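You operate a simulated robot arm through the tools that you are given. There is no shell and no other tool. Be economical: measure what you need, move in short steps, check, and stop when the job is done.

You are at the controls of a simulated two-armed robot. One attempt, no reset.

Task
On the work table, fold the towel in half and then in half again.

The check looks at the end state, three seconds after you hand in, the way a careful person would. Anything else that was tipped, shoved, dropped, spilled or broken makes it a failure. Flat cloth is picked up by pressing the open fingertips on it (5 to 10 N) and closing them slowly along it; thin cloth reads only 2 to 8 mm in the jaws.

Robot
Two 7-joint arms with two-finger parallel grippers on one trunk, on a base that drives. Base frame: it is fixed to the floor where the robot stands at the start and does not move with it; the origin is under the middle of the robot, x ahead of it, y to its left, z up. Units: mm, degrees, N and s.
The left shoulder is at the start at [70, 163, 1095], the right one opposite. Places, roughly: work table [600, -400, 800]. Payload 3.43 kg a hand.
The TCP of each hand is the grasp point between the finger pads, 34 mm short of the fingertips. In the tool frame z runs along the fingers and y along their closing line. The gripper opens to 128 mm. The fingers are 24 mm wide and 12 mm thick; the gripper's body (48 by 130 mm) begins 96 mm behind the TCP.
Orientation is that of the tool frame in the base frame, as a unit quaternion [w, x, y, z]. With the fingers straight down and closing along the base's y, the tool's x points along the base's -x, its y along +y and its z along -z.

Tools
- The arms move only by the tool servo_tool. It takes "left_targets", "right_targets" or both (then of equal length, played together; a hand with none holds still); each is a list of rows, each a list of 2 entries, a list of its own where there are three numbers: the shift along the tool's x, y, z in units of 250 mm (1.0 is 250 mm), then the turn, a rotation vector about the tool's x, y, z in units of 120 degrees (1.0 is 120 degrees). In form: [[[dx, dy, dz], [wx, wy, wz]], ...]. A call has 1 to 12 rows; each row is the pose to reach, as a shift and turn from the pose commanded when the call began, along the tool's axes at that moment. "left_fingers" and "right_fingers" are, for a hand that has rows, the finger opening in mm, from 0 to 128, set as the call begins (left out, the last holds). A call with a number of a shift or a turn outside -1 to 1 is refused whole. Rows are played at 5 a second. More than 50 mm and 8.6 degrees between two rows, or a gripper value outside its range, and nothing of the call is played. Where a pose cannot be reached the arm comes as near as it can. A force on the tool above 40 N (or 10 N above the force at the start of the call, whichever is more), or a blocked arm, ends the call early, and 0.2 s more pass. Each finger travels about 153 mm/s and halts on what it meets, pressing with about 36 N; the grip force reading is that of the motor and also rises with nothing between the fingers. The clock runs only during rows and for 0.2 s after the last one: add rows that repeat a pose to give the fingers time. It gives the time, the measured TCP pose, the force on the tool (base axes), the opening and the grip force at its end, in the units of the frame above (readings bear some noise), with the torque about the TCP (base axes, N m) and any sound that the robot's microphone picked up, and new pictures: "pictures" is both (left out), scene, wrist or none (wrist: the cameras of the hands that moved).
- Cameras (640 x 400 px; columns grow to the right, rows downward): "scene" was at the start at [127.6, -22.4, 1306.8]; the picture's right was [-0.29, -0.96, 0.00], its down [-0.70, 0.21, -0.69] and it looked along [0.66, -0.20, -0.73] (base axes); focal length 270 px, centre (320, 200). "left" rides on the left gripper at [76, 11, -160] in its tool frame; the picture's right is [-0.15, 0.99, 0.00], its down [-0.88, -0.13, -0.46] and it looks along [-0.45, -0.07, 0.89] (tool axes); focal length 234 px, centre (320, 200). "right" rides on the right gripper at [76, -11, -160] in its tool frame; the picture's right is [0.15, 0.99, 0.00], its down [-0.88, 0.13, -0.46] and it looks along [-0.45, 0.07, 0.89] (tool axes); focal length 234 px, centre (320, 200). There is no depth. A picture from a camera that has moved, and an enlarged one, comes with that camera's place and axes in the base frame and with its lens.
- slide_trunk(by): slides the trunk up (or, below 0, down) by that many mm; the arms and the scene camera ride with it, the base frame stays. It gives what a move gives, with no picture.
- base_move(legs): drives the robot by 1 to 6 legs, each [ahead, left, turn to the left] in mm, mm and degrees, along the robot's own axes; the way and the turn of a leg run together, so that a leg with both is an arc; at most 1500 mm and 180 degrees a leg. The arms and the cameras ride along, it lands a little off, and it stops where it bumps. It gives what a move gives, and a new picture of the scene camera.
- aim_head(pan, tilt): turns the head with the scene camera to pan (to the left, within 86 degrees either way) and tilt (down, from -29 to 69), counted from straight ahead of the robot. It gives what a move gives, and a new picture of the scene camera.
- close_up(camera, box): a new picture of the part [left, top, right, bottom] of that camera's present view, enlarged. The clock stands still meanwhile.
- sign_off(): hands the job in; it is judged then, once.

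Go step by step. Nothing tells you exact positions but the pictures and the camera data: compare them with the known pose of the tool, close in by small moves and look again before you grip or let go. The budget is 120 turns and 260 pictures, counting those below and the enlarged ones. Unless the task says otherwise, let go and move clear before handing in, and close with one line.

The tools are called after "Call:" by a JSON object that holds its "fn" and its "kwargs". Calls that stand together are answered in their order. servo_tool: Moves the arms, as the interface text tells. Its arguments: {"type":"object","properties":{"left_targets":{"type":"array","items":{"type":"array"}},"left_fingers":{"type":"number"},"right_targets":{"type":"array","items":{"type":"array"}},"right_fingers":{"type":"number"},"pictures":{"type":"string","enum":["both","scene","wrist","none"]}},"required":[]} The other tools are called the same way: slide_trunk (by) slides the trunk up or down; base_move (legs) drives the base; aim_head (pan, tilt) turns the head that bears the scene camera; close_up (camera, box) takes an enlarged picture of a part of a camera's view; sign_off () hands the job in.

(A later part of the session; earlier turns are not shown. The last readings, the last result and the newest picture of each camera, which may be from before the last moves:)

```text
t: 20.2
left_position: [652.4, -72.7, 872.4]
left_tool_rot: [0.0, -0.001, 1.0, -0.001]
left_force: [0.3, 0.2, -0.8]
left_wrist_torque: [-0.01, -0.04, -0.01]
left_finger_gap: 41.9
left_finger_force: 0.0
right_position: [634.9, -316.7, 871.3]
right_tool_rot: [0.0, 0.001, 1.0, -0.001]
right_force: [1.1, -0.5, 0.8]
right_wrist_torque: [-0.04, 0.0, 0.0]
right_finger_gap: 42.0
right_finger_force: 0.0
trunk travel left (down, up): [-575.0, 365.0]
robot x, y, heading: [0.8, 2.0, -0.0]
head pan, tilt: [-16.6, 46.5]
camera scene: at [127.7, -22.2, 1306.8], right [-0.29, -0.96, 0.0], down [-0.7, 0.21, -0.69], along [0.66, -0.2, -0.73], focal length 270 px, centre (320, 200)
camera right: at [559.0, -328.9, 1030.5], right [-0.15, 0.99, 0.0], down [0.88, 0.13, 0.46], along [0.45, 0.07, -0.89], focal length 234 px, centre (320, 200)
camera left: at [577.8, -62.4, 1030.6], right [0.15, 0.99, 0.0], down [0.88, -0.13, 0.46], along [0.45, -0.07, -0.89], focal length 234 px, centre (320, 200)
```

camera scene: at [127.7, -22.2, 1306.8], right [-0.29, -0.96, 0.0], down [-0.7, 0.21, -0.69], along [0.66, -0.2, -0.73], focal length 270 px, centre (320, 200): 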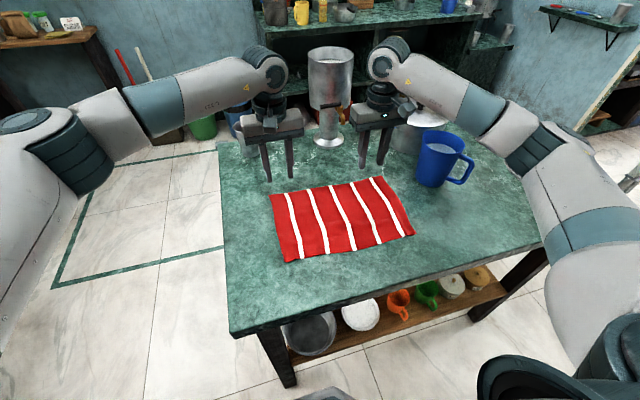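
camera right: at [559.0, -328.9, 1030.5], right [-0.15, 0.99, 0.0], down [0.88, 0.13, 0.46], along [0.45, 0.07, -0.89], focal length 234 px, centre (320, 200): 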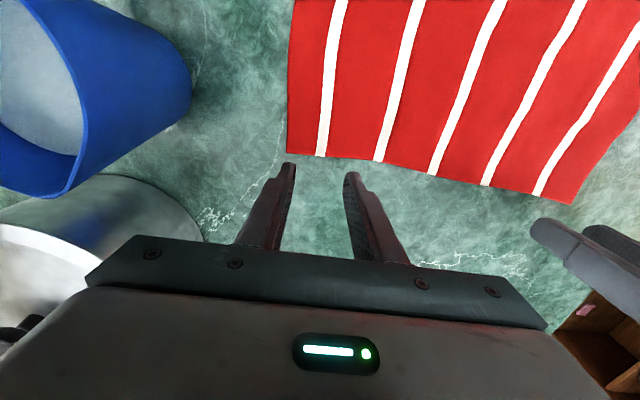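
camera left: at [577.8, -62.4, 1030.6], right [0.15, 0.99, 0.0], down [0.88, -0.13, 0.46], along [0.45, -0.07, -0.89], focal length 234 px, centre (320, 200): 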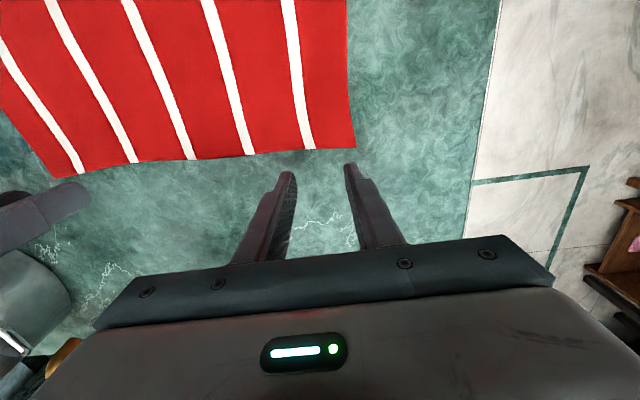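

The towel is flat again; the far hem is at about x 638 (left) and 627 (right). I move the fingertips to overlap the hem by about 10 mm and go down almost to contact.

Call:
{"fn": "servo_tool", "kwargs": {"left_targets": [[[0.05, 0, 0.05], [0, 0, 0]], [[0.05, 0, 0.1], [0, 0, 0]], [[0.05, 0, 0.13], [0, 0, 0]], [[0.05, 0, 0.14], [0, 0, 0]], [[0.05, 0, 0.14], [0, 0, 0]]], "right_targets": [[[0.028, 0, 0.05], [0, 0, 0]], [[0.028, 0, 0.1], [0, 0, 0]], [[0.028, 0, 0.13], [0, 0, 0]], [[0.028, 0, 0.135], [0, 0, 0]], [[0.028, 0, 0.135], [0, 0, 0]]]}}

```text
t: 21.4
left_position: [639.9, -71.5, 836.2]
left_tool_rot: [0.0, -0.001, 1.0, 0.0]
left_force: [1.3, 0.5, 1.3]
left_wrist_torque: [-0.01, 0.0, 0.01]
left_finger_gap: 41.9
left_finger_force: 0.1
right_position: [630.3, -317.3, 837.2]
right_tool_rot: [-0.001, 0.0, 1.0, -0.001]
right_force: [0.0, -0.2, 0.7]
right_wrist_torque: [-0.03, -0.03, 0.0]
right_finger_gap: 42.3
right_finger_force: 0.0
trunk travel left (down, up): [-575.0, 365.0]
robot x, y, heading: [2.1, -1.4, -0.0]
head pan, tilt: [-16.6, 46.5]
camera scene: at [127.6, -22.5, 1306.8], right [-0.29, -0.96, 0.0], down [-0.7, 0.21, -0.69], along [0.66, -0.2, -0.73], focal length 270 px, centre (320, 200)
camera right: at [553.5, -329.6, 997.4], right [-0.15, 0.99, 0.0], down [0.88, 0.13, 0.46], along [0.45, 0.07, -0.89], focal length 234 px, centre (320, 200)
camera left: at [565.5, -62.0, 994.7], right [0.14, 0.99, 0.0], down [0.88, -0.13, 0.46], along [0.45, -0.07, -0.89], focal length 234 px, centre (320, 200)
```

scene: 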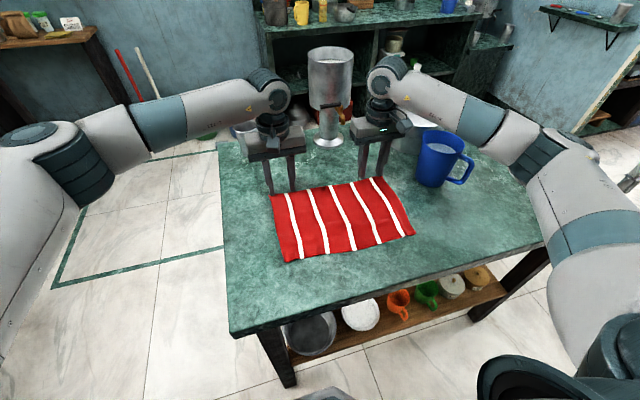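
right: 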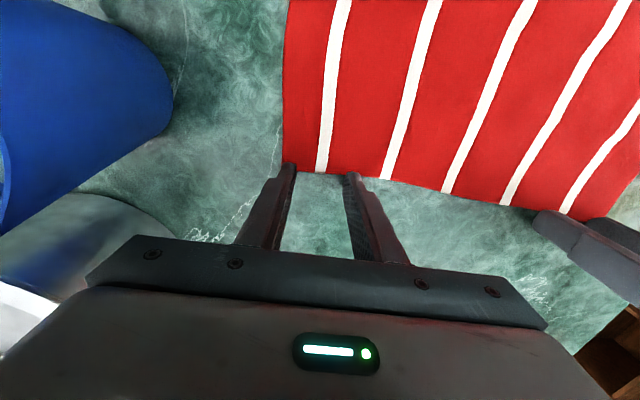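
left: 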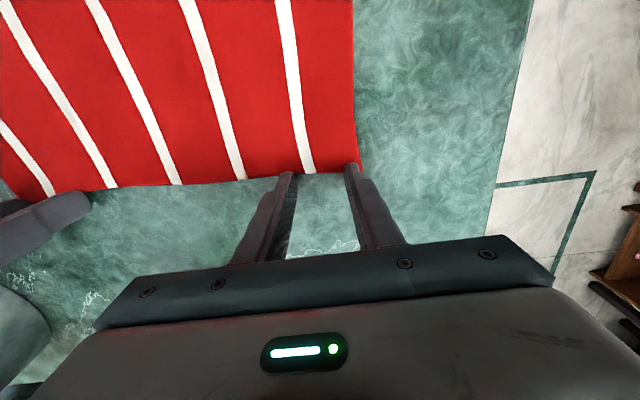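

The fingertips overlap the hem by about 8 mm. I shift 3–4 mm inward and press to light contact.

Call:
{"fn": "servo_tool", "kwargs": {"left_targets": [[[0.012, 0, 0], [0, 0, 0]], [[0.012, 0, 0.004], [0, 0, 0]], [[0.012, 0, 0.004], [0, 0, 0]]], "right_targets": [[[0.016, 0, 0], [0, 0, 0]], [[0.016, 0, 0.008], [0, 0, 0]], [[0.016, 0, 0.008], [0, 0, 0]]], "pictures": "none"}}

```text
t: 22.2
left_position: [636.1, -71.4, 834.2]
left_tool_rot: [0.001, -0.001, 1.0, 0.0]
left_force: [1.1, -0.2, 4.7]
left_wrist_torque: [0.06, 0.02, -0.01]
left_finger_gap: 42.1
left_finger_force: 0.2
right_position: [625.1, -317.6, 835.6]
right_tool_rot: [-0.001, 0.001, 1.0, 0.0]
right_force: [-0.4, 0.3, 0.1]
right_wrist_torque: [0.0, -0.01, 0.03]
right_finger_gap: 42.0
right_finger_force: 0.1
trunk travel left (down, up): [-575.0, 365.0]
robot x, y, heading: [1.4, 0.8, 0.4]
head pan, tilt: [-16.6, 46.5]
```

Call:
{"fn": "servo_tool", "kwargs": {"left_targets": [[[0, 0, 0.001], [0, 0, 0]], [[0, 0, 0.001], [0, 0, 0]]], "right_targets": [[[0, 0, 0.005], [0, 0, 0]], [[0, 0, 0.005], [0, 0, 0]]], "pictures": "none"}}

```text
t: 22.8
left_position: [635.5, -72.2, 835.6]
left_tool_rot: [0.0, -0.002, 1.0, -0.001]
left_force: [0.5, -1.5, 4.3]
left_wrist_torque: [0.02, 0.02, 0.02]
left_finger_gap: 41.7
left_finger_force: 0.0
right_position: [624.8, -317.6, 835.6]
right_tool_rot: [0.001, 0.001, 1.0, -0.001]
right_force: [0.8, -1.2, 7.5]
right_wrist_torque: [-0.07, 0.02, 0.03]
right_finger_gap: 41.7
right_finger_force: 0.2
trunk travel left (down, up): [-575.0, 365.0]
robot x, y, heading: [-1.1, 1.3, -0.1]
head pan, tilt: [-16.6, 46.5]
```

Contact is light and good on both. I close in steps.

Call:
{"fn": "servo_tool", "kwargs": {"left_targets": [[[0, 0, 0.0015], [0, 0, 0]]], "right_targets": [[[0, 0, 0], [0, 0, 0]]], "left_fingers": 32, "right_fingers": 32, "pictures": "none"}}

Call:
{"fn": "servo_tool", "kwargs": {"left_targets": [[[0, 0, 0], [0, 0, 0]]], "right_targets": [[[0, 0, 0], [0, 0, 0]]], "left_fingers": 23, "right_fingers": 23, "pictures": "none"}}

Call:
{"fn": "servo_tool", "kwargs": {"left_targets": [[[0, 0, 0], [0, 0, 0]]], "right_targets": [[[0, 0, 0], [0, 0, 0]]], "left_fingers": 15, "right_fingers": 15, "pictures": "wrist"}}

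```text
t: 23.2
left_position: [636.2, -70.2, 835.3]
left_tool_rot: [0.0, -0.001, 1.0, 0.0]
left_force: [0.3, -0.4, 5.7]
left_wrist_torque: [-0.01, 0.1, 0.02]
left_finger_gap: 31.7
left_finger_force: 0.1
right_position: [625.4, -316.6, 833.8]
right_tool_rot: [0.001, 0.0, 1.0, 0.0]
right_force: [0.9, 1.5, 7.7]
right_wrist_torque: [0.01, 0.05, -0.02]
right_finger_gap: 31.3
right_finger_force: 0.0
trunk travel left (down, up): [-575.0, 365.0]
robot x, y, heading: [-2.3, 0.7, -0.2]
head pan, tilt: [-16.6, 46.5]
```

```text
t: 23.6
left_position: [636.4, -71.2, 835.3]
left_tool_rot: [0.001, -0.001, 1.0, 0.0]
left_force: [0.3, -1.5, 6.7]
left_wrist_torque: [-0.03, 0.03, 0.02]
left_finger_gap: 22.9
left_finger_force: 0.1
right_position: [625.1, -317.0, 835.5]
right_tool_rot: [0.001, -0.001, 1.0, 0.0]
right_force: [-0.4, 1.2, 9.8]
right_wrist_torque: [0.04, 0.06, -0.04]
right_finger_gap: 22.7
right_finger_force: 0.0
trunk travel left (down, up): [-575.0, 365.0]
robot x, y, heading: [1.8, 2.1, 0.3]
head pan, tilt: [-16.6, 46.5]
```

```text
t: 24.0
left_position: [636.4, -70.6, 835.5]
left_tool_rot: [0.001, -0.001, 1.0, 0.0]
left_force: [-0.4, -1.1, 6.0]
left_wrist_torque: [0.0, 0.06, -0.02]
left_finger_gap: 14.7
left_finger_force: 0.0
right_position: [624.5, -316.9, 835.3]
right_tool_rot: [0.001, 0.0, 1.0, 0.0]
right_force: [0.8, 0.4, 10.1]
right_wrist_torque: [0.02, 0.05, 0.01]
right_finger_gap: 14.2
right_finger_force: 0.0
trunk travel left (down, up): [-575.0, 365.0]
robot x, y, heading: [3.7, 0.5, -0.1]
head pan, tilt: [-16.6, 46.5]
camera right: at [547.9, -329.2, 994.9], right [-0.15, 0.99, 0.0], down [0.88, 0.13, 0.46], along [0.45, 0.07, -0.89], focal length 234 px, centre (320, 200)
camera left: at [560.9, -60.5, 994.0], right [0.15, 0.99, 0.0], down [0.88, -0.13, 0.46], along [0.45, -0.07, -0.89], focal length 234 px, centre (320, 200)
```

right: 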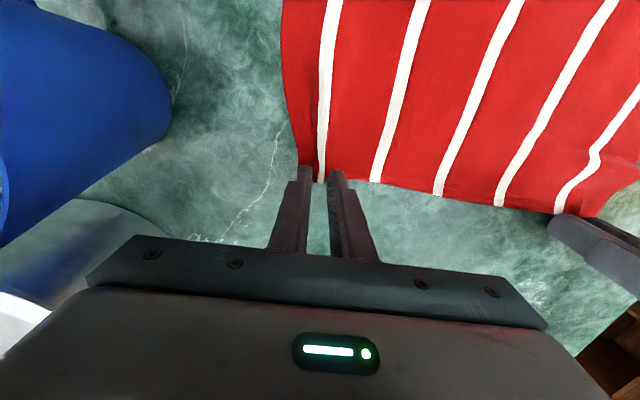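
left: 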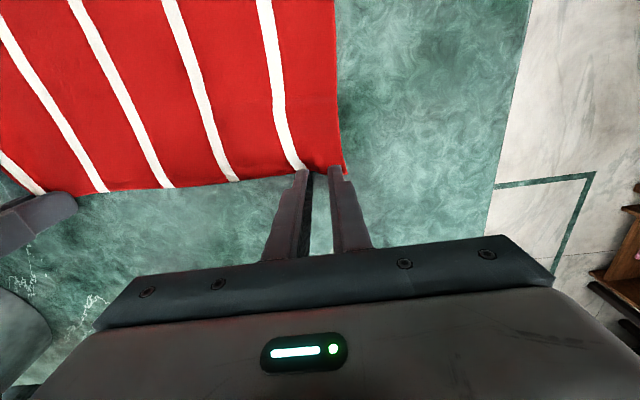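

Call:
{"fn": "servo_tool", "kwargs": {"left_targets": [[[0, 0, 0.001], [0, 0, 0]]], "right_targets": [[[0, 0, 0], [0, 0, 0]]], "left_fingers": 8, "right_fingers": 8, "pictures": "none"}}

Call:
{"fn": "servo_tool", "kwargs": {"left_targets": [[[0, 0, 0], [0, 0, 0]], [[0, 0, 0], [0, 0, 0]]], "right_targets": [[[0, 0, 0], [0, 0, 0]], [[0, 0, 0], [0, 0, 0]]], "left_fingers": 0, "right_fingers": 0, "pictures": "none"}}

Call:
{"fn": "servo_tool", "kwargs": {"left_targets": [[[0, -0.02, -0.06], [0, 0, 0]], [[0, -0.04, -0.12], [0, 0, 0]], [[0, -0.04, -0.12], [0, 0, 0]]], "right_targets": [[[0, 0.02, -0.06], [0, 0, 0]], [[0, 0.04, -0.12], [0, 0, 0]], [[0, 0.04, -0.12], [0, 0, 0]]]}}

```text
t: 24.4
left_position: [636.2, -70.9, 835.3]
left_tool_rot: [0.001, -0.001, 1.0, -0.001]
left_force: [0.4, -1.6, 7.5]
left_wrist_torque: [-0.09, 0.1, 0.06]
left_finger_gap: 8.4
left_finger_force: 0.0
right_position: [624.1, -317.8, 835.8]
right_tool_rot: [0.001, 0.0, 1.0, 0.0]
right_force: [0.2, 2.0, 10.2]
right_wrist_torque: [0.04, 0.05, -0.01]
right_finger_gap: 8.9
right_finger_force: 0.9
trunk travel left (down, up): [-575.0, 365.0]
robot x, y, heading: [-1.3, -0.9, -0.2]
head pan, tilt: [-16.6, 46.5]
```

```text
t: 25.0
left_position: [636.5, -72.0, 834.7]
left_tool_rot: [0.0, -0.001, 1.0, -0.001]
left_force: [-0.2, -3.7, 8.8]
left_wrist_torque: [-0.04, 0.09, 0.04]
left_finger_gap: 1.7
left_finger_force: 36.1
right_position: [625.1, -317.2, 835.6]
right_tool_rot: [0.001, 0.0, 1.0, 0.0]
right_force: [0.4, 1.5, 11.6]
right_wrist_torque: [0.06, 0.07, -0.02]
right_finger_gap: 2.1
right_finger_force: 36.1
trunk travel left (down, up): [-575.0, 365.0]
robot x, y, heading: [-0.8, 4.6, -0.1]
head pan, tilt: [-16.6, 46.5]
```

```text
t: 25.8
left_position: [637.6, -82.1, 863.1]
left_tool_rot: [0.0, -0.001, 1.0, 0.0]
left_force: [0.0, -0.5, -0.5]
left_wrist_torque: [0.02, 0.02, -0.03]
left_finger_gap: 1.6
left_finger_force: 36.1
right_position: [625.9, -306.2, 863.8]
right_tool_rot: [-0.002, 0.0, 1.0, 0.001]
right_force: [-0.7, -0.2, -0.3]
right_wrist_torque: [-0.04, 0.03, 0.03]
right_finger_gap: 2.4
right_finger_force: 35.7
trunk travel left (down, up): [-575.0, 365.0]
robot x, y, heading: [-0.4, 0.4, 0.0]
head pan, tilt: [-16.6, 46.5]
camera scene: at [128.2, -22.6, 1306.7], right [-0.29, -0.96, 0.0], down [-0.7, 0.21, -0.69], along [0.66, -0.2, -0.73], focal length 270 px, centre (320, 200)
camera right: at [550.1, -318.5, 1023.2], right [-0.15, 0.99, 0.0], down [0.88, 0.13, 0.45], along [0.45, 0.07, -0.89], focal length 234 px, centre (320, 200)
camera left: at [563.4, -71.5, 1021.6], right [0.14, 0.99, 0.0], down [0.88, -0.13, 0.45], along [0.45, -0.07, -0.89], focal length 234 px, centre (320, 200)
```

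scene: 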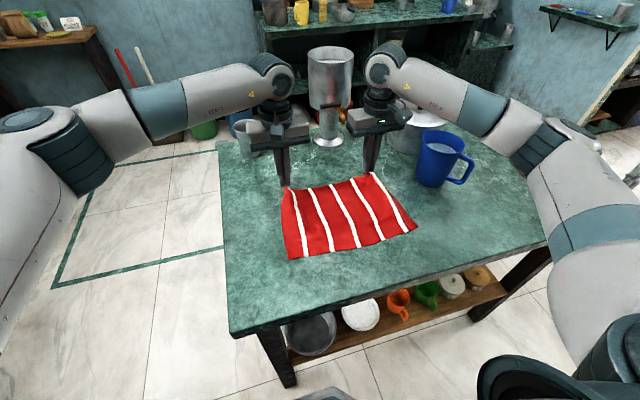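
right: 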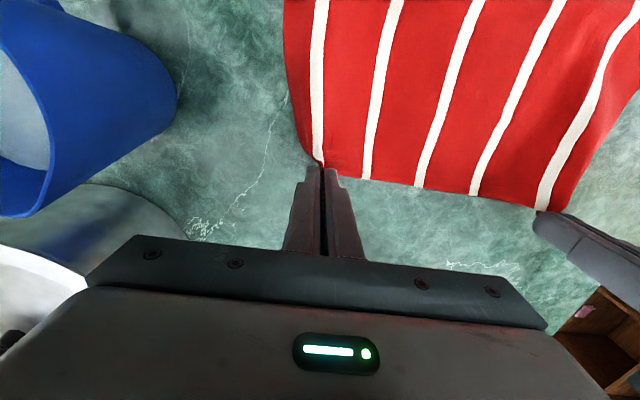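
left: 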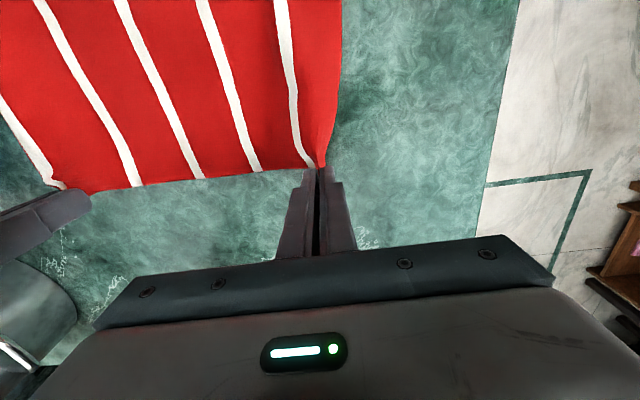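

Both corners of the far hem are held at the very edge. I fold toward me along an arc, tilting the fingers to point forward so the cloth trails underneath; first half now.

Call:
{"fn": "servo_tool", "kwargs": {"left_targets": [[[0.04, 0, -0.036], [0, -0.029, 0]], [[0.079, 0, -0.071], [0, -0.058, 0]], [[0.116, 0, -0.109], [0, -0.087, 0]], [[0.155, 0, -0.144], [0, -0.117, 0]], [[0.2, 0, -0.174], [0, -0.146, 0]], [[0.247, 0, -0.199], [0, -0.175, 0]], [[0.3, 0, -0.218], [0, -0.204, 0]], [[0.354, 0, -0.232], [0, -0.233, 0]], [[0.409, 0, -0.238], [0, -0.262, 0]], [[0.464, 0, -0.24], [0, -0.292, 0]], [[0.464, 0, -0.24], [0, -0.292, 0]]], "right_targets": [[[0.04, 0, -0.036], [0, -0.029, 0]], [[0.079, 0, -0.071], [0, -0.058, 0]], [[0.116, 0, -0.109], [0, -0.087, 0]], [[0.155, 0, -0.144], [0, -0.117, 0]], [[0.2, 0, -0.174], [0, -0.146, 0]], [[0.247, 0, -0.199], [0, -0.175, 0]], [[0.3, 0, -0.218], [0, -0.204, 0]], [[0.354, 0, -0.232], [0, -0.233, 0]], [[0.409, 0, -0.238], [0, -0.262, 0]], [[0.464, 0, -0.24], [0, -0.292, 0]], [[0.464, 0, -0.24], [0, -0.292, 0]]]}}

```text
t: 28.2
left_position: [521.3, -82.5, 925.0]
left_tool_rot: [0.302, 0.0, 0.953, -0.001]
left_force: [-0.1, -0.4, 0.7]
left_wrist_torque: [0.0, -0.01, -0.04]
left_finger_gap: 1.8
left_finger_force: 36.2
right_position: [511.2, -305.7, 923.9]
right_tool_rot: [0.302, 0.001, 0.953, 0.0]
right_force: [0.8, 0.3, 0.5]
right_wrist_torque: [-0.02, 0.02, 0.04]
right_finger_gap: 2.0
right_finger_force: 36.3
trunk travel left (down, up): [-575.0, 365.0]
robot x, y, heading: [1.4, -0.6, 0.2]
head pan, tilt: [-16.6, 46.5]
camera scene: at [128.4, -22.0, 1306.7], right [-0.29, -0.96, 0.0], down [-0.7, 0.21, -0.69], along [0.66, -0.2, -0.73], focal length 270 px, centre (320, 200)
camera right: at [356.6, -318.1, 1011.5], right [-0.12, 0.99, -0.08], down [0.46, 0.13, 0.88], along [0.88, 0.07, -0.47], focal length 234 px, centre (320, 200)
camera left: at [368.9, -71.9, 1011.1], right [0.12, 0.99, 0.08], down [0.46, -0.13, 0.88], along [0.88, -0.07, -0.47], focal length 234 px, centre (320, 200)
```

scene: 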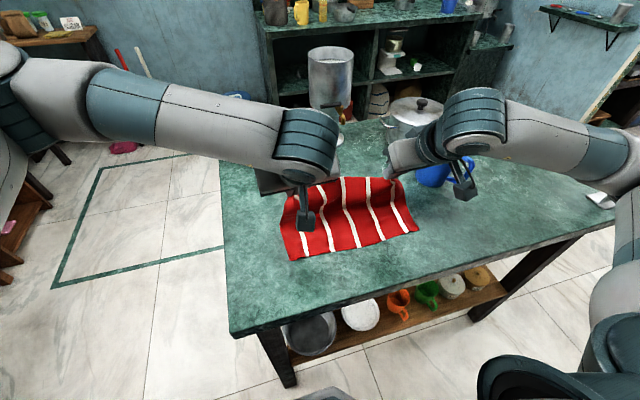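
right: 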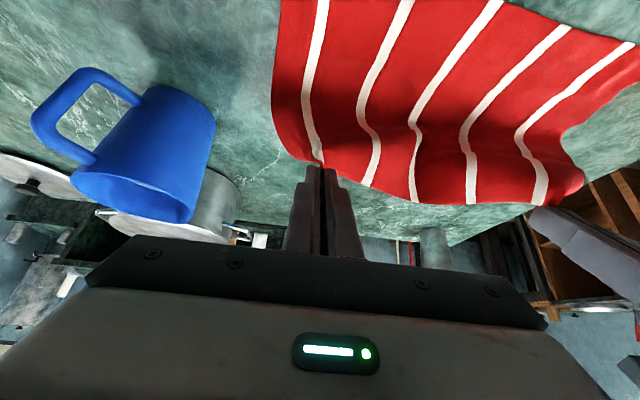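
left: 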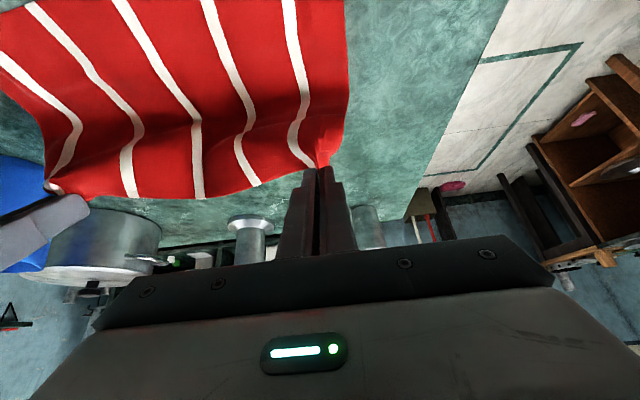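

The flap hangs from the fingers with the crease at about x 550. I continue the second half of the arc, stopping about 40 mm above the table to check.

Call:
{"fn": "servo_tool", "kwargs": {"left_targets": [[[0.034, 0, -0.022], [0, -0.021, 0]], [[0.068, 0, -0.043], [0, -0.042, 0]], [[0.105, 0, -0.058], [0, -0.063, 0]], [[0.142, 0, -0.071], [0, -0.083, 0]], [[0.179, 0, -0.08], [0, -0.096, 0]], [[0.216, 0, -0.087], [0, -0.108, 0]], [[0.284, 0, -0.086], [0, -0.108, 0]], [[0.351, 0, -0.074], [0, -0.108, 0]], [[0.416, 0, -0.052], [0, -0.108, 0]], [[0.462, 0, -0.02], [0, -0.108, 0]], [[0.462, 0, -0.02], [0, -0.108, 0]]], "right_targets": [[[0.034, 0, -0.022], [0, -0.021, 0]], [[0.068, 0, -0.043], [0, -0.042, 0]], [[0.105, 0, -0.058], [0, -0.063, 0]], [[0.142, 0, -0.071], [0, -0.083, 0]], [[0.179, 0, -0.08], [0, -0.096, 0]], [[0.216, 0, -0.087], [0, -0.108, 0]], [[0.284, 0, -0.086], [0, -0.108, 0]], [[0.351, 0, -0.074], [0, -0.108, 0]], [[0.416, 0, -0.052], [0, -0.108, 0]], [[0.462, 0, -0.02], [0, -0.108, 0]], [[0.462, 0, -0.02], [0, -0.108, 0]]]}}

```text
t: 30.1
left_position: [439.3, -86.5, 891.0]
left_tool_rot: [0.409, -0.001, 0.912, -0.007]
left_force: [8.4, -18.1, -1.4]
left_wrist_torque: [-0.6, -0.22, -0.23]
left_finger_gap: 2.9
left_finger_force: 36.2
right_position: [530.5, -340.7, 877.6]
right_tool_rot: [0.405, -0.005, 0.914, 0.01]
right_force: [-8.3, 19.7, 0.7]
right_wrist_torque: [0.56, 0.23, 0.51]
right_finger_gap: 2.2
right_finger_force: 35.4
right hand out of reach, approached as far as the arm can: row 1, 2, 3, 4, 5, 6, 7, 8, 9
trunk travel left (down, up): [-575.0, 365.0]
robot x, y, heading: [1.0, 2.0, 0.2]
head pan, tilt: [-16.6, 46.5]
stopped in row 9 (right hand): the force on the tool passed its limit (the readings are from after the stop); the commanded pose is now the measured one
camera scene: at [126.8, -23.5, 1306.9], right [-0.29, -0.96, 0.0], down [-0.7, 0.21, -0.69], along [0.66, -0.2, -0.73], focal length 270 px, centre (320, 200)
camera right: at [360.0, -356.0, 928.0], right [-0.11, 0.99, -0.09], down [0.25, 0.12, 0.96], along [0.96, 0.09, -0.26], focal length 234 px, centre (320, 200)
camera left: at [271.1, -74.8, 939.4], right [0.1, 0.99, 0.1], down [0.24, -0.12, 0.96], along [0.96, -0.07, -0.25], focal length 234 px, centre (320, 200)
```

scene: 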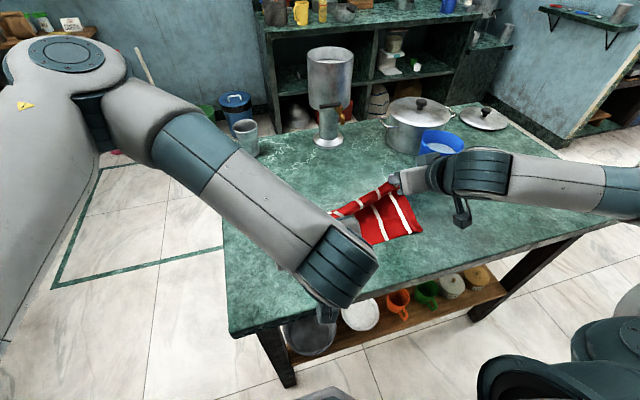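
right: 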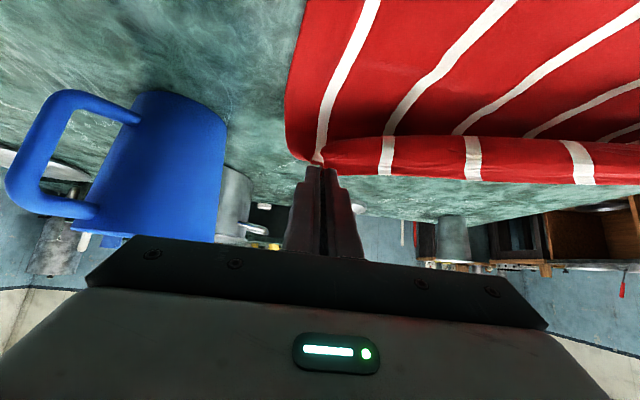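
left: 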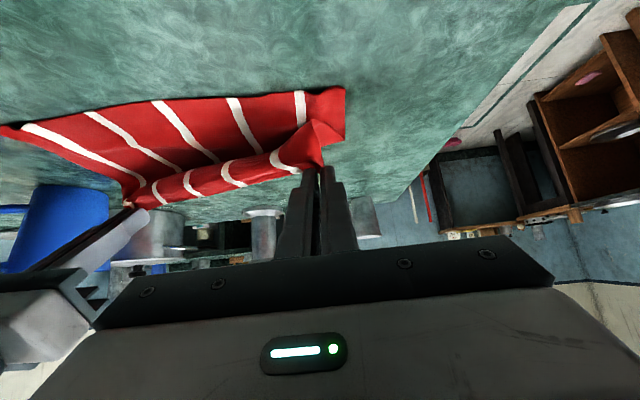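

The right arm ran out of reach while the left followed, so the cloth is pulled askew. I bring both back to the mid-arc pose, left first to slacken.

Call:
{"fn": "servo_tool", "kwargs": {"left_targets": [[[-0.08, 0.004, 0.038], [0, 0.027, 0]], [[-0.16, 0.008, 0.077], [0, 0.054, 0]], [[-0.24, 0.012, 0.115], [0, 0.081, 0]], [[-0.32, 0.016, 0.153], [0, 0.108, 0]], [[-0.32, 0.016, 0.153], [0, 0.108, 0]]], "right_targets": [[[0, 0, 0], [0, 0, 0]], [[-0.02, 0.035, -0.045], [0, 0.027, 0]], [[-0.042, 0.07, -0.09], [0, 0.054, 0]], [[-0.063, 0.105, -0.136], [0, 0.081, 0]], [[-0.084, 0.14, -0.181], [0, 0.107, 0]]]}}

```text
t: 31.2
left_position: [521.7, -79.8, 923.3]
left_tool_rot: [0.303, 0.0, 0.953, -0.004]
left_force: [0.2, 0.2, -0.5]
left_wrist_torque: [0.01, 0.02, 0.0]
left_finger_gap: 1.5
left_finger_force: 36.3
right_position: [510.4, -308.0, 923.1]
right_tool_rot: [0.299, -0.004, 0.954, 0.004]
right_force: [0.2, 0.6, -1.1]
right_wrist_torque: [0.02, 0.03, -0.02]
right_finger_gap: 2.2
right_finger_force: 36.0
right hand out of reach, approached as far as the arm can: row 2, 3
trunk travel left (down, up): [-575.0, 365.0]
robot x, y, heading: [-1.5, -0.1, 0.2]
head pan, tilt: [-16.6, 46.5]
camera scene: at [127.6, -22.3, 1306.8], right [-0.29, -0.96, 0.0], down [-0.7, 0.21, -0.69], along [0.66, -0.2, -0.73], focal length 270 px, centre (320, 200)
camera right: at [357.2, -322.1, 1010.8], right [-0.13, 0.99, -0.08], down [0.46, 0.13, 0.88], along [0.88, 0.08, -0.47], focal length 234 px, centre (320, 200)
camera left: at [369.1, -67.7, 1010.0], right [0.12, 0.99, 0.08], down [0.46, -0.12, 0.88], along [0.88, -0.07, -0.47], focal length 234 px, centre (320, 200)
```

scene: 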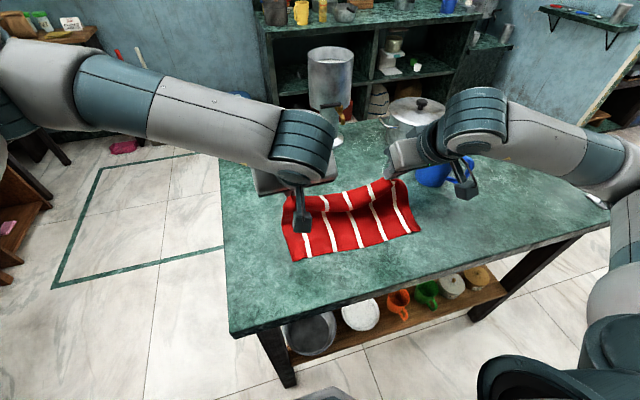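
right: 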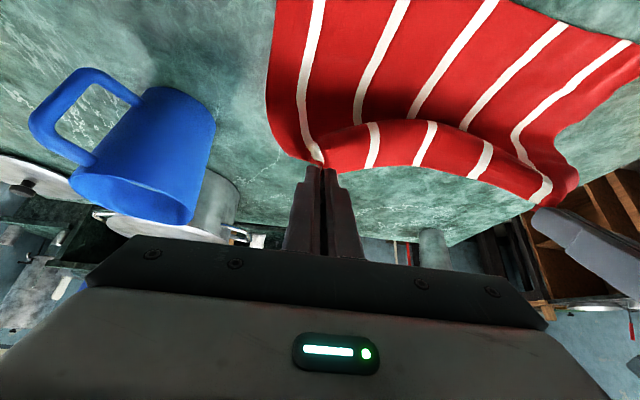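
left: 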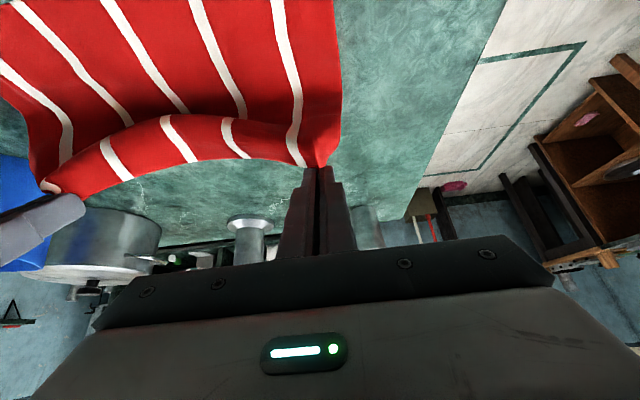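

Recovered: hem still held, bottom half still in place. The arms can stay in this pose while I use the base to move back and the trunk to lower, which gives the rest of the arc. First I spread the hands slightly and move back 40 mm.

Call:
{"fn": "servo_tool", "kwargs": {"left_targets": [[[0, 0.02, 0], [0, 0, 0]], [[0, 0.02, 0], [0, 0, 0]]], "right_targets": [[[0, -0.02, 0], [0, 0, 0]], [[0, -0.02, 0], [0, 0, 0]]], "pictures": "none"}}

Call:
{"fn": "base_move", "kwargs": {"legs": [[-40, 0, 0]]}}

```text
t: 31.9
left_position: [521.9, -74.5, 923.8]
left_tool_rot: [0.302, -0.001, 0.953, -0.004]
left_force: [-0.1, -0.6, -0.1]
left_wrist_torque: [0.01, -0.03, -0.03]
left_finger_gap: 1.8
left_finger_force: 36.0
right_position: [511.7, -313.2, 924.2]
right_tool_rot: [0.3, -0.003, 0.954, 0.005]
right_force: [-0.4, -0.5, -0.1]
right_wrist_torque: [0.03, -0.03, 0.03]
right_finger_gap: 2.1
right_finger_force: 36.6
trunk travel left (down, up): [-575.0, 365.0]
robot x, y, heading: [2.8, -4.1, -0.3]
head pan, tilt: [-16.6, 46.5]
```

```text
t: 32.7
left_position: [481.3, -74.4, 923.6]
left_tool_rot: [0.302, -0.001, 0.953, -0.004]
left_force: [-0.7, 0.4, -0.9]
left_wrist_torque: [0.03, -0.03, -0.02]
left_finger_gap: 1.4
left_finger_force: 35.9
right_position: [471.3, -312.7, 923.2]
right_tool_rot: [0.301, -0.003, 0.954, 0.005]
right_force: [-0.8, 0.6, 0.0]
right_wrist_torque: [-0.02, -0.02, 0.0]
right_finger_gap: 2.1
right_finger_force: 36.0
trunk travel left (down, up): [-575.0, 365.0]
robot x, y, heading: [-42.2, -3.9, -0.2]
head pan, tilt: [-16.6, 46.5]
camera scene: at [87.1, -22.4, 1306.8], right [-0.28, -0.96, 0.0], down [-0.7, 0.21, -0.69], along [0.66, -0.2, -0.73], focal length 270 px, centre (320, 200)
```

scene: 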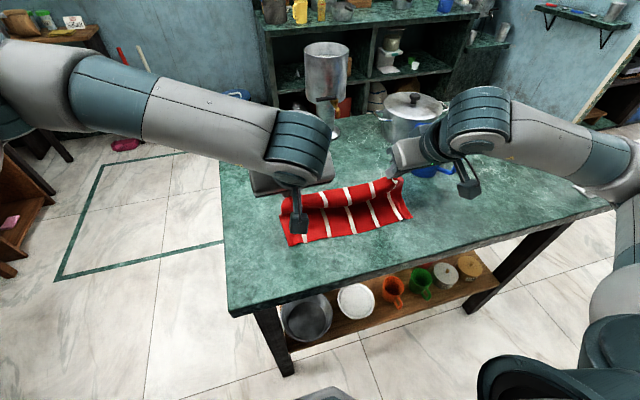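

Works well; hands moved exactly 40 mm back. I continue lowering with the trunk and moving back in alternation.

Call:
{"fn": "slide_trunk", "kwargs": {"by": -12}}

Call:
{"fn": "base_move", "kwargs": {"legs": [[-28, 0, 0]]}}

Call:
{"fn": "slide_trunk", "kwargs": {"by": -22}}

Call:
{"fn": "servo_tool", "kwargs": {"left_targets": [[[0, 0, 0], [0, 0, 0]]], "right_targets": [[[0, 0, 0], [0, 0, 0]]], "pictures": "wrist"}}

```text
t: 33.3
left_position: [481.6, -73.6, 912.2]
left_tool_rot: [0.303, -0.001, 0.953, -0.004]
left_force: [0.2, -0.1, -1.3]
left_wrist_torque: [-0.04, 0.0, -0.02]
left_finger_gap: 1.6
left_finger_force: 35.8
right_position: [471.7, -313.4, 912.0]
right_tool_rot: [0.3, -0.002, 0.954, 0.004]
right_force: [0.0, 0.4, -0.2]
right_wrist_torque: [-0.04, 0.0, 0.04]
right_finger_gap: 2.4
right_finger_force: 36.2
trunk travel left (down, up): [-563.0, 377.0]
robot x, y, heading: [-39.0, -2.6, -0.1]
head pan, tilt: [-16.6, 46.5]
```

```text
t: 34.2
left_position: [454.4, -73.0, 911.9]
left_tool_rot: [0.303, -0.001, 0.953, -0.003]
left_force: [0.4, 0.3, 0.3]
left_wrist_torque: [0.01, 0.0, 0.0]
left_finger_gap: 1.7
left_finger_force: 35.8
right_position: [444.9, -311.9, 911.6]
right_tool_rot: [0.3, -0.003, 0.954, 0.005]
right_force: [0.3, 0.0, 0.1]
right_wrist_torque: [-0.02, 0.0, -0.03]
right_finger_gap: 2.2
right_finger_force: 36.0
trunk travel left (down, up): [-563.0, 377.0]
robot x, y, heading: [-65.4, -1.2, 0.3]
head pan, tilt: [-16.6, 46.5]
camera scene: at [60.2, -22.4, 1294.7], right [-0.28, -0.96, 0.0], down [-0.7, 0.21, -0.69], along [0.66, -0.2, -0.73], focal length 270 px, centre (320, 200)
```

scene: 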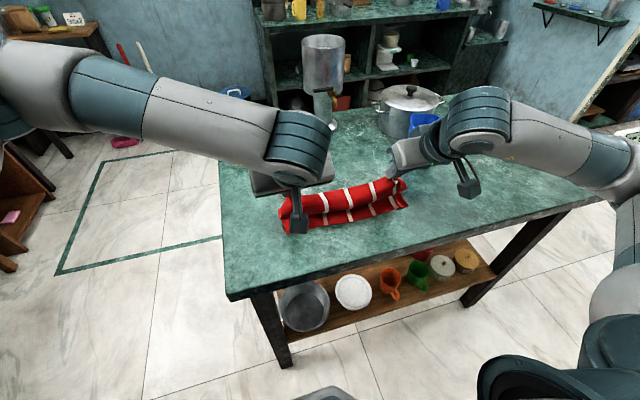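

```text
t: 34.8
left_position: [454.4, -74.4, 890.4]
left_tool_rot: [0.302, -0.002, 0.953, -0.003]
left_force: [-0.2, 0.4, -0.1]
left_wrist_torque: [0.0, 0.01, -0.03]
left_finger_gap: 1.7
left_finger_force: 36.6
right_position: [444.9, -312.7, 889.4]
right_tool_rot: [0.3, -0.003, 0.954, 0.005]
right_force: [0.1, -0.4, -0.4]
right_wrist_torque: [0.02, 0.02, 0.0]
right_finger_gap: 2.5
right_finger_force: 36.2
trunk travel left (down, up): [-541.0, 399.0]
robot x, y, heading: [-65.8, -0.5, 0.2]
head pan, tilt: [-16.6, 46.5]
```

```text
t: 35.2
left_position: [455.1, -73.3, 889.2]
left_tool_rot: [0.302, -0.001, 0.953, -0.003]
left_force: [-0.3, 0.4, 0.5]
left_wrist_torque: [0.02, 0.01, -0.01]
left_finger_gap: 1.6
left_finger_force: 36.0
right_position: [445.1, -312.1, 888.9]
right_tool_rot: [0.3, -0.003, 0.954, 0.004]
right_force: [-0.3, -0.3, -0.2]
right_wrist_torque: [0.01, 0.01, -0.03]
right_finger_gap: 2.1
right_finger_force: 36.2
trunk travel left (down, up): [-541.0, 399.0]
robot x, y, heading: [-69.9, 0.2, -0.1]
head pan, tilt: [-16.6, 46.5]
camera right: at [290.6, -327.3, 976.8], right [-0.13, 0.99, -0.08], down [0.46, 0.13, 0.88], along [0.88, 0.08, -0.47], focal length 234 px, centre (320, 200)
camera left: at [301.2, -62.5, 975.7], right [0.12, 0.99, 0.08], down [0.46, -0.12, 0.88], along [0.88, -0.07, -0.47], focal length 234 px, centre (320, 200)
```

right: 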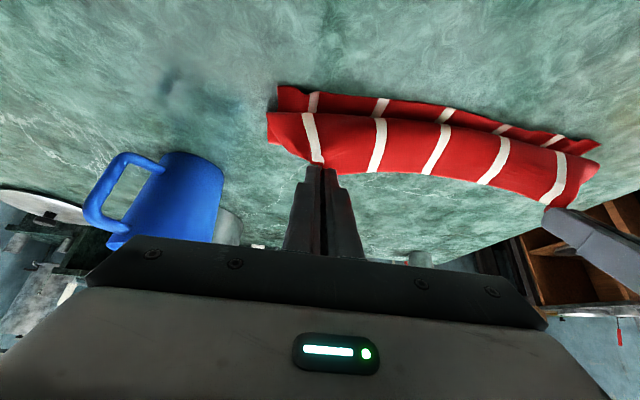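
left: 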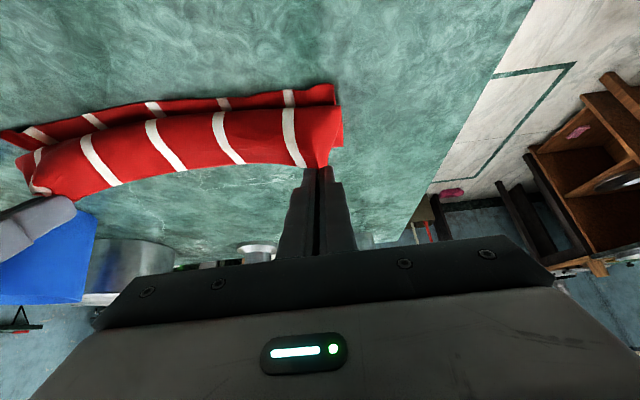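

The flap has a little slack and bulges on my side. I raise the trunk to pull it taut before laying it down.

Call:
{"fn": "slide_trunk", "kwargs": {"by": 28}}

Call:
{"fn": "servo_tool", "kwargs": {"left_targets": [[[0, 0.008, 0], [0, 0, 0]], [[0, 0.008, 0], [0, 0, 0]]], "right_targets": [[[0, -0.008, 0], [0, 0, 0]], [[0, -0.008, 0], [0, 0, 0]]], "pictures": "both"}}

```text
t: 36.0
left_position: [454.7, -72.9, 917.0]
left_tool_rot: [0.302, -0.001, 0.953, -0.003]
left_force: [0.7, -0.1, -0.1]
left_wrist_torque: [-0.03, -0.03, -0.05]
left_finger_gap: 1.5
left_finger_force: 36.2
right_position: [444.4, -311.5, 916.7]
right_tool_rot: [0.301, -0.003, 0.954, 0.004]
right_force: [0.1, -1.1, -0.1]
right_wrist_torque: [0.0, -0.01, -0.01]
right_finger_gap: 2.5
right_finger_force: 35.9
trunk travel left (down, up): [-569.0, 371.0]
robot x, y, heading: [-63.9, -2.3, 0.1]
head pan, tilt: [-16.6, 46.5]
```

```text
t: 36.6
left_position: [453.5, -71.1, 918.7]
left_tool_rot: [0.302, -0.001, 0.953, -0.004]
left_force: [-0.3, -0.1, 0.6]
left_wrist_torque: [0.02, -0.01, 0.0]
left_finger_gap: 1.8
left_finger_force: 35.9
right_position: [445.2, -314.5, 917.6]
right_tool_rot: [0.3, -0.004, 0.954, 0.005]
right_force: [-0.9, 0.3, -0.3]
right_wrist_torque: [-0.01, 0.0, 0.03]
right_finger_gap: 2.1
right_finger_force: 35.8
trunk travel left (down, up): [-569.0, 371.0]
robot x, y, heading: [-67.1, 0.8, 0.2]
head pan, tilt: [-16.6, 46.5]
camera scene: at [60.4, -22.5, 1300.8], right [-0.28, -0.96, 0.0], down [-0.7, 0.21, -0.69], along [0.66, -0.2, -0.73], focal length 270 px, centre (320, 200)
camera right: at [290.7, -329.1, 1004.6], right [-0.13, 0.99, -0.08], down [0.46, 0.13, 0.88], along [0.88, 0.08, -0.47], focal length 234 px, centre (320, 200)
camera left: at [301.6, -60.6, 1003.8], right [0.12, 0.99, 0.08], down [0.46, -0.12, 0.88], along [0.88, -0.07, -0.47], focal length 234 px, centre (320, 200)
```

scene: 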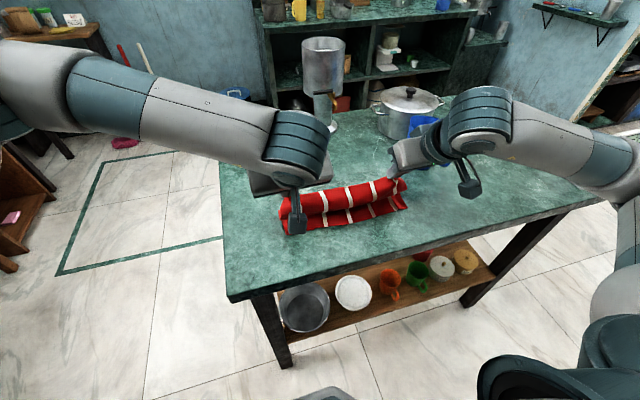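
right: 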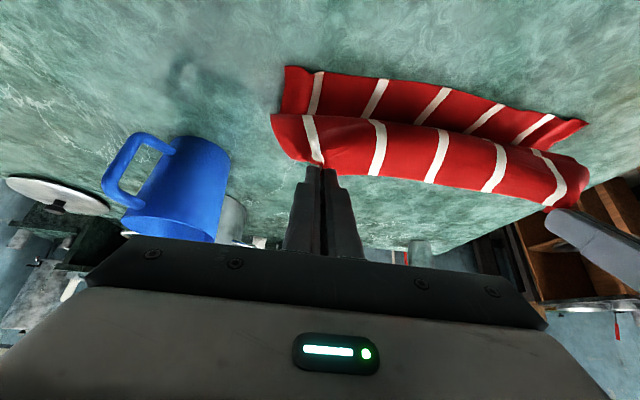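
left: 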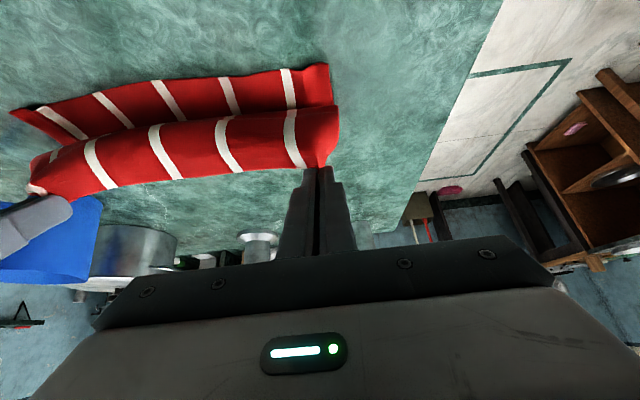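

Call:
{"fn": "slide_trunk", "kwargs": {"by": 30}}

Call:
{"fn": "servo_tool", "kwargs": {"left_targets": [[[0, 0, 0], [0, 0, 0]]], "right_targets": [[[0, 0, 0], [0, 0, 0]]], "pictures": "both"}}

```text
t: 37.3
left_position: [454.4, -71.2, 948.5]
left_tool_rot: [0.302, -0.002, 0.953, -0.003]
left_force: [1.5, -0.2, 0.1]
left_wrist_torque: [0.0, -0.02, 0.01]
left_finger_gap: 1.6
left_finger_force: 36.0
right_position: [444.5, -314.6, 947.5]
right_tool_rot: [0.3, -0.004, 0.954, 0.006]
right_force: [0.3, 0.3, 0.0]
right_wrist_torque: [0.02, -0.01, 0.05]
right_finger_gap: 1.9
right_finger_force: 35.8
trunk travel left (down, up): [-599.0, 341.0]
robot x, y, heading: [-67.9, -1.2, 0.2]
head pan, tilt: [-16.6, 46.5]
```

```text
t: 37.7
left_position: [454.8, -72.2, 948.1]
left_tool_rot: [0.302, -0.001, 0.953, -0.004]
left_force: [0.1, -0.2, 0.3]
left_wrist_torque: [0.02, -0.02, 0.01]
left_finger_gap: 1.5
left_finger_force: 36.1
right_position: [445.1, -314.1, 946.5]
right_tool_rot: [0.3, -0.004, 0.954, 0.005]
right_force: [0.0, 0.8, -0.1]
right_wrist_torque: [0.02, -0.01, -0.02]
right_finger_gap: 2.1
right_finger_force: 36.1
trunk travel left (down, up): [-599.0, 341.0]
robot x, y, heading: [-69.4, -0.2, 0.2]
head pan, tilt: [-16.6, 46.5]
camera scene: at [60.3, -22.4, 1330.8], right [-0.28, -0.96, 0.0], down [-0.7, 0.21, -0.69], along [0.66, -0.2, -0.73], focal length 270 px, centre (320, 200)
camera right: at [290.6, -329.0, 1034.6], right [-0.13, 0.99, -0.08], down [0.46, 0.13, 0.88], along [0.88, 0.08, -0.47], focal length 234 px, centre (320, 200)
camera left: at [301.5, -60.6, 1033.8], right [0.12, 0.99, 0.08], down [0.46, -0.12, 0.88], along [0.88, -0.07, -0.47], focal length 234 px, centre (320, 200)
```

scene: 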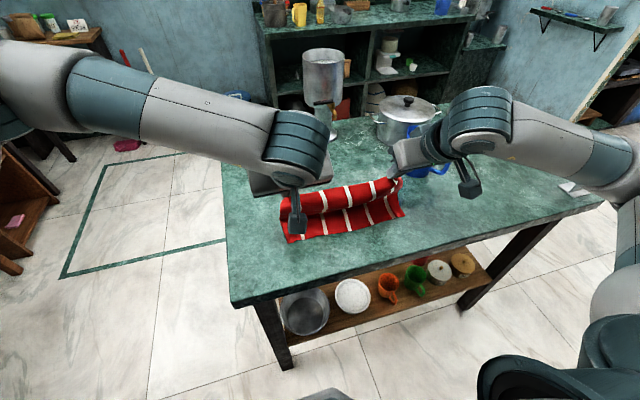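
right: 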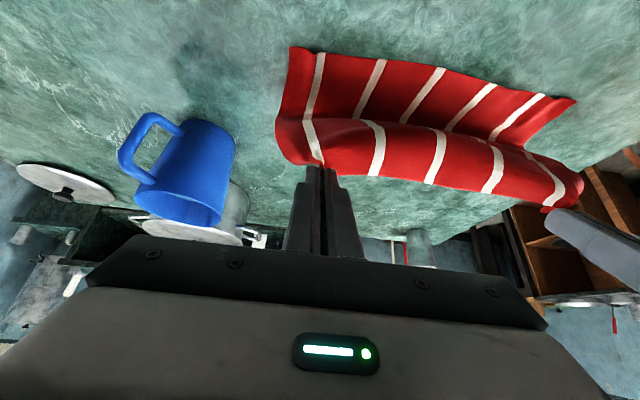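
left: 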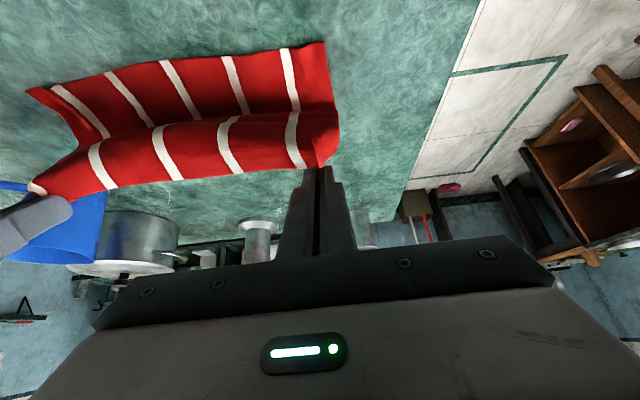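

The cloth is fairly stiff: it leaves the clamp toward me and bends down, so the lip is bending stiffness, which should unroll on release. I lay the flap down along a taut path so the hem, once released, flops onto the near hem (x≈427).

Call:
{"fn": "base_move", "kwargs": {"legs": [[-16, 0, 0]]}}

Call:
{"fn": "slide_trunk", "kwargs": {"by": -45}}

Call:
{"fn": "base_move", "kwargs": {"legs": [[-16, 0, 0]]}}

Call:
{"fn": "slide_trunk", "kwargs": {"by": -38}}

Call:
{"fn": "servo_tool", "kwargs": {"left_targets": [[[0, 0, 0], [0, 0, 0]]], "right_targets": [[[0, 0, 0], [0, 0, 0]]], "pictures": "wrist"}}

```text
t: 38.5
left_position: [439.2, -69.8, 947.6]
left_tool_rot: [0.301, -0.003, 0.954, -0.003]
left_force: [0.8, -0.2, -0.9]
left_wrist_torque: [0.0, 0.01, 0.02]
left_finger_gap: 1.7
left_finger_force: 36.5
right_position: [429.9, -313.9, 947.8]
right_tool_rot: [0.299, -0.004, 0.954, 0.005]
right_force: [0.6, -0.2, 0.2]
right_wrist_torque: [0.01, 0.01, 0.0]
right_finger_gap: 2.1
right_finger_force: 36.5
trunk travel left (down, up): [-599.0, 341.0]
robot x, y, heading: [-80.6, 3.6, 0.2]
head pan, tilt: [-16.6, 46.5]
camera scene: at [46.1, -22.4, 1330.6], right [-0.28, -0.96, 0.0], down [-0.7, 0.21, -0.69], along [0.66, -0.2, -0.73], focal length 270 px, centre (320, 200)
```

scene: 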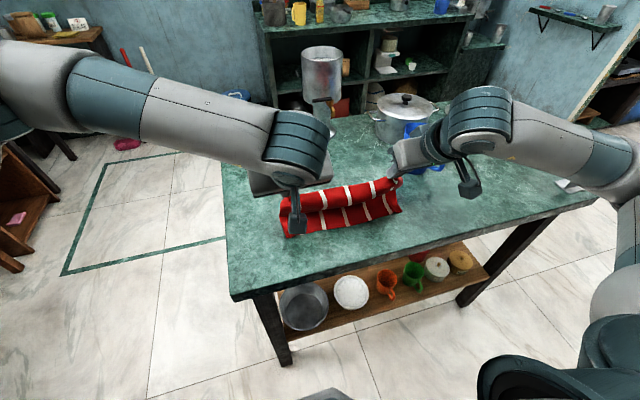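

```text
t: 39.4
left_position: [439.9, -72.1, 903.1]
left_tool_rot: [0.303, -0.001, 0.953, -0.003]
left_force: [0.1, -0.1, -0.1]
left_wrist_torque: [0.0, 0.01, -0.04]
left_finger_gap: 1.4
left_finger_force: 36.0
right_position: [430.0, -315.4, 901.7]
right_tool_rot: [0.3, -0.004, 0.954, 0.005]
right_force: [-0.7, 0.2, 0.5]
right_wrist_torque: [0.01, -0.03, 0.01]
right_finger_gap: 2.2
right_finger_force: 36.0
trunk travel left (down, up): [-554.0, 386.0]
robot x, y, heading: [-85.1, -4.6, -0.0]
head pan, tilt: [-16.6, 46.5]
```

```text
t: 40.1
left_position: [423.4, -71.2, 902.9]
left_tool_rot: [0.303, -0.002, 0.953, -0.003]
left_force: [0.7, 0.4, 0.9]
left_wrist_torque: [-0.04, -0.03, -0.04]
left_finger_gap: 1.7
left_finger_force: 36.1
right_position: [413.2, -314.4, 901.9]
right_tool_rot: [0.299, -0.004, 0.954, 0.005]
right_force: [-0.1, 0.4, -0.6]
right_wrist_torque: [0.02, 0.0, 0.04]
right_finger_gap: 2.1
right_finger_force: 35.9
trunk travel left (down, up): [-554.0, 386.0]
robot x, y, heading: [-97.9, 1.0, 0.4]
head pan, tilt: [-16.6, 46.5]
camera scene: at [29.5, -22.4, 1285.7], right [-0.28, -0.96, 0.0], down [-0.7, 0.21, -0.69], along [0.66, -0.2, -0.73], focal length 270 px, centre (320, 200)
```

scene: 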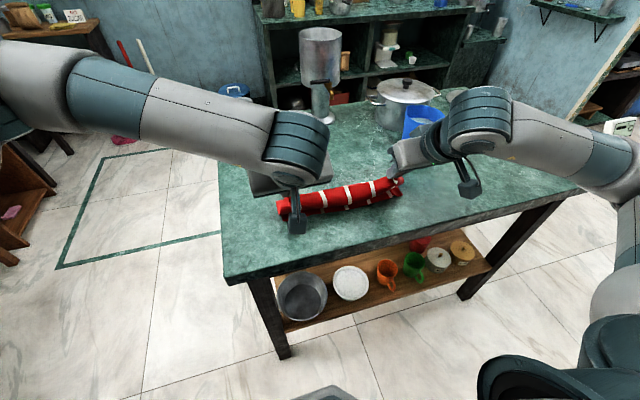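

```text
t: 41.0
left_position: [422.9, -70.8, 865.7]
left_tool_rot: [0.303, -0.002, 0.953, -0.003]
left_force: [-0.2, 1.0, 0.4]
left_wrist_torque: [-0.02, 0.03, -0.01]
left_finger_gap: 1.5
left_finger_force: 35.7
right_position: [412.9, -315.1, 863.8]
right_tool_rot: [0.3, -0.004, 0.954, 0.005]
right_force: [-0.2, -0.2, 0.8]
right_wrist_torque: [-0.01, 0.01, 0.0]
right_finger_gap: 2.0
right_finger_force: 36.0
trunk travel left (down, up): [-516.0, 424.0]
robot x, y, heading: [-97.7, -1.6, 0.0]
head pan, tilt: [-16.6, 46.5]
```

```text
t: 41.4
left_position: [424.1, -71.1, 864.9]
left_tool_rot: [0.303, -0.002, 0.953, -0.003]
left_force: [0.9, -0.8, 0.1]
left_wrist_torque: [0.02, 0.02, -0.01]
left_finger_gap: 1.7
left_finger_force: 35.7
right_position: [413.2, -314.2, 863.8]
right_tool_rot: [0.299, -0.003, 0.954, 0.005]
right_force: [-0.4, 0.5, -0.1]
right_wrist_torque: [0.02, -0.03, 0.03]
right_finger_gap: 2.3
right_finger_force: 36.2
trunk travel left (down, up): [-516.0, 424.0]
robot x, y, heading: [-101.5, -1.4, 0.1]
head pan, tilt: [-16.6, 46.5]
camera right: at [259.5, -328.8, 951.6], right [-0.13, 0.99, -0.08], down [0.46, 0.13, 0.88], along [0.88, 0.08, -0.47], focal length 234 px, centre (320, 200)
camera left: at [270.3, -60.5, 950.7], right [0.12, 0.99, 0.08], down [0.46, -0.12, 0.88], along [0.88, -0.07, -0.47], focal length 234 px, centre (320, 200)
```

right: 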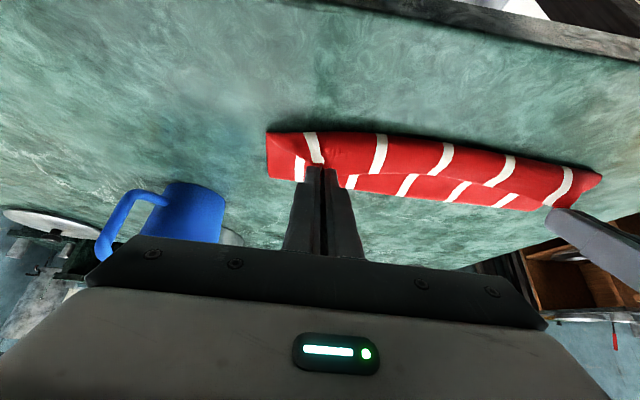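
left: 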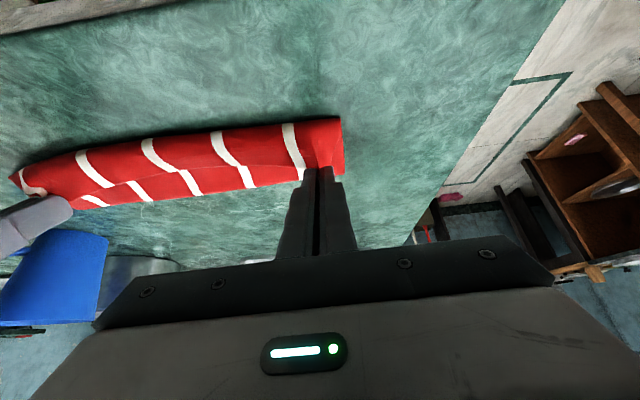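

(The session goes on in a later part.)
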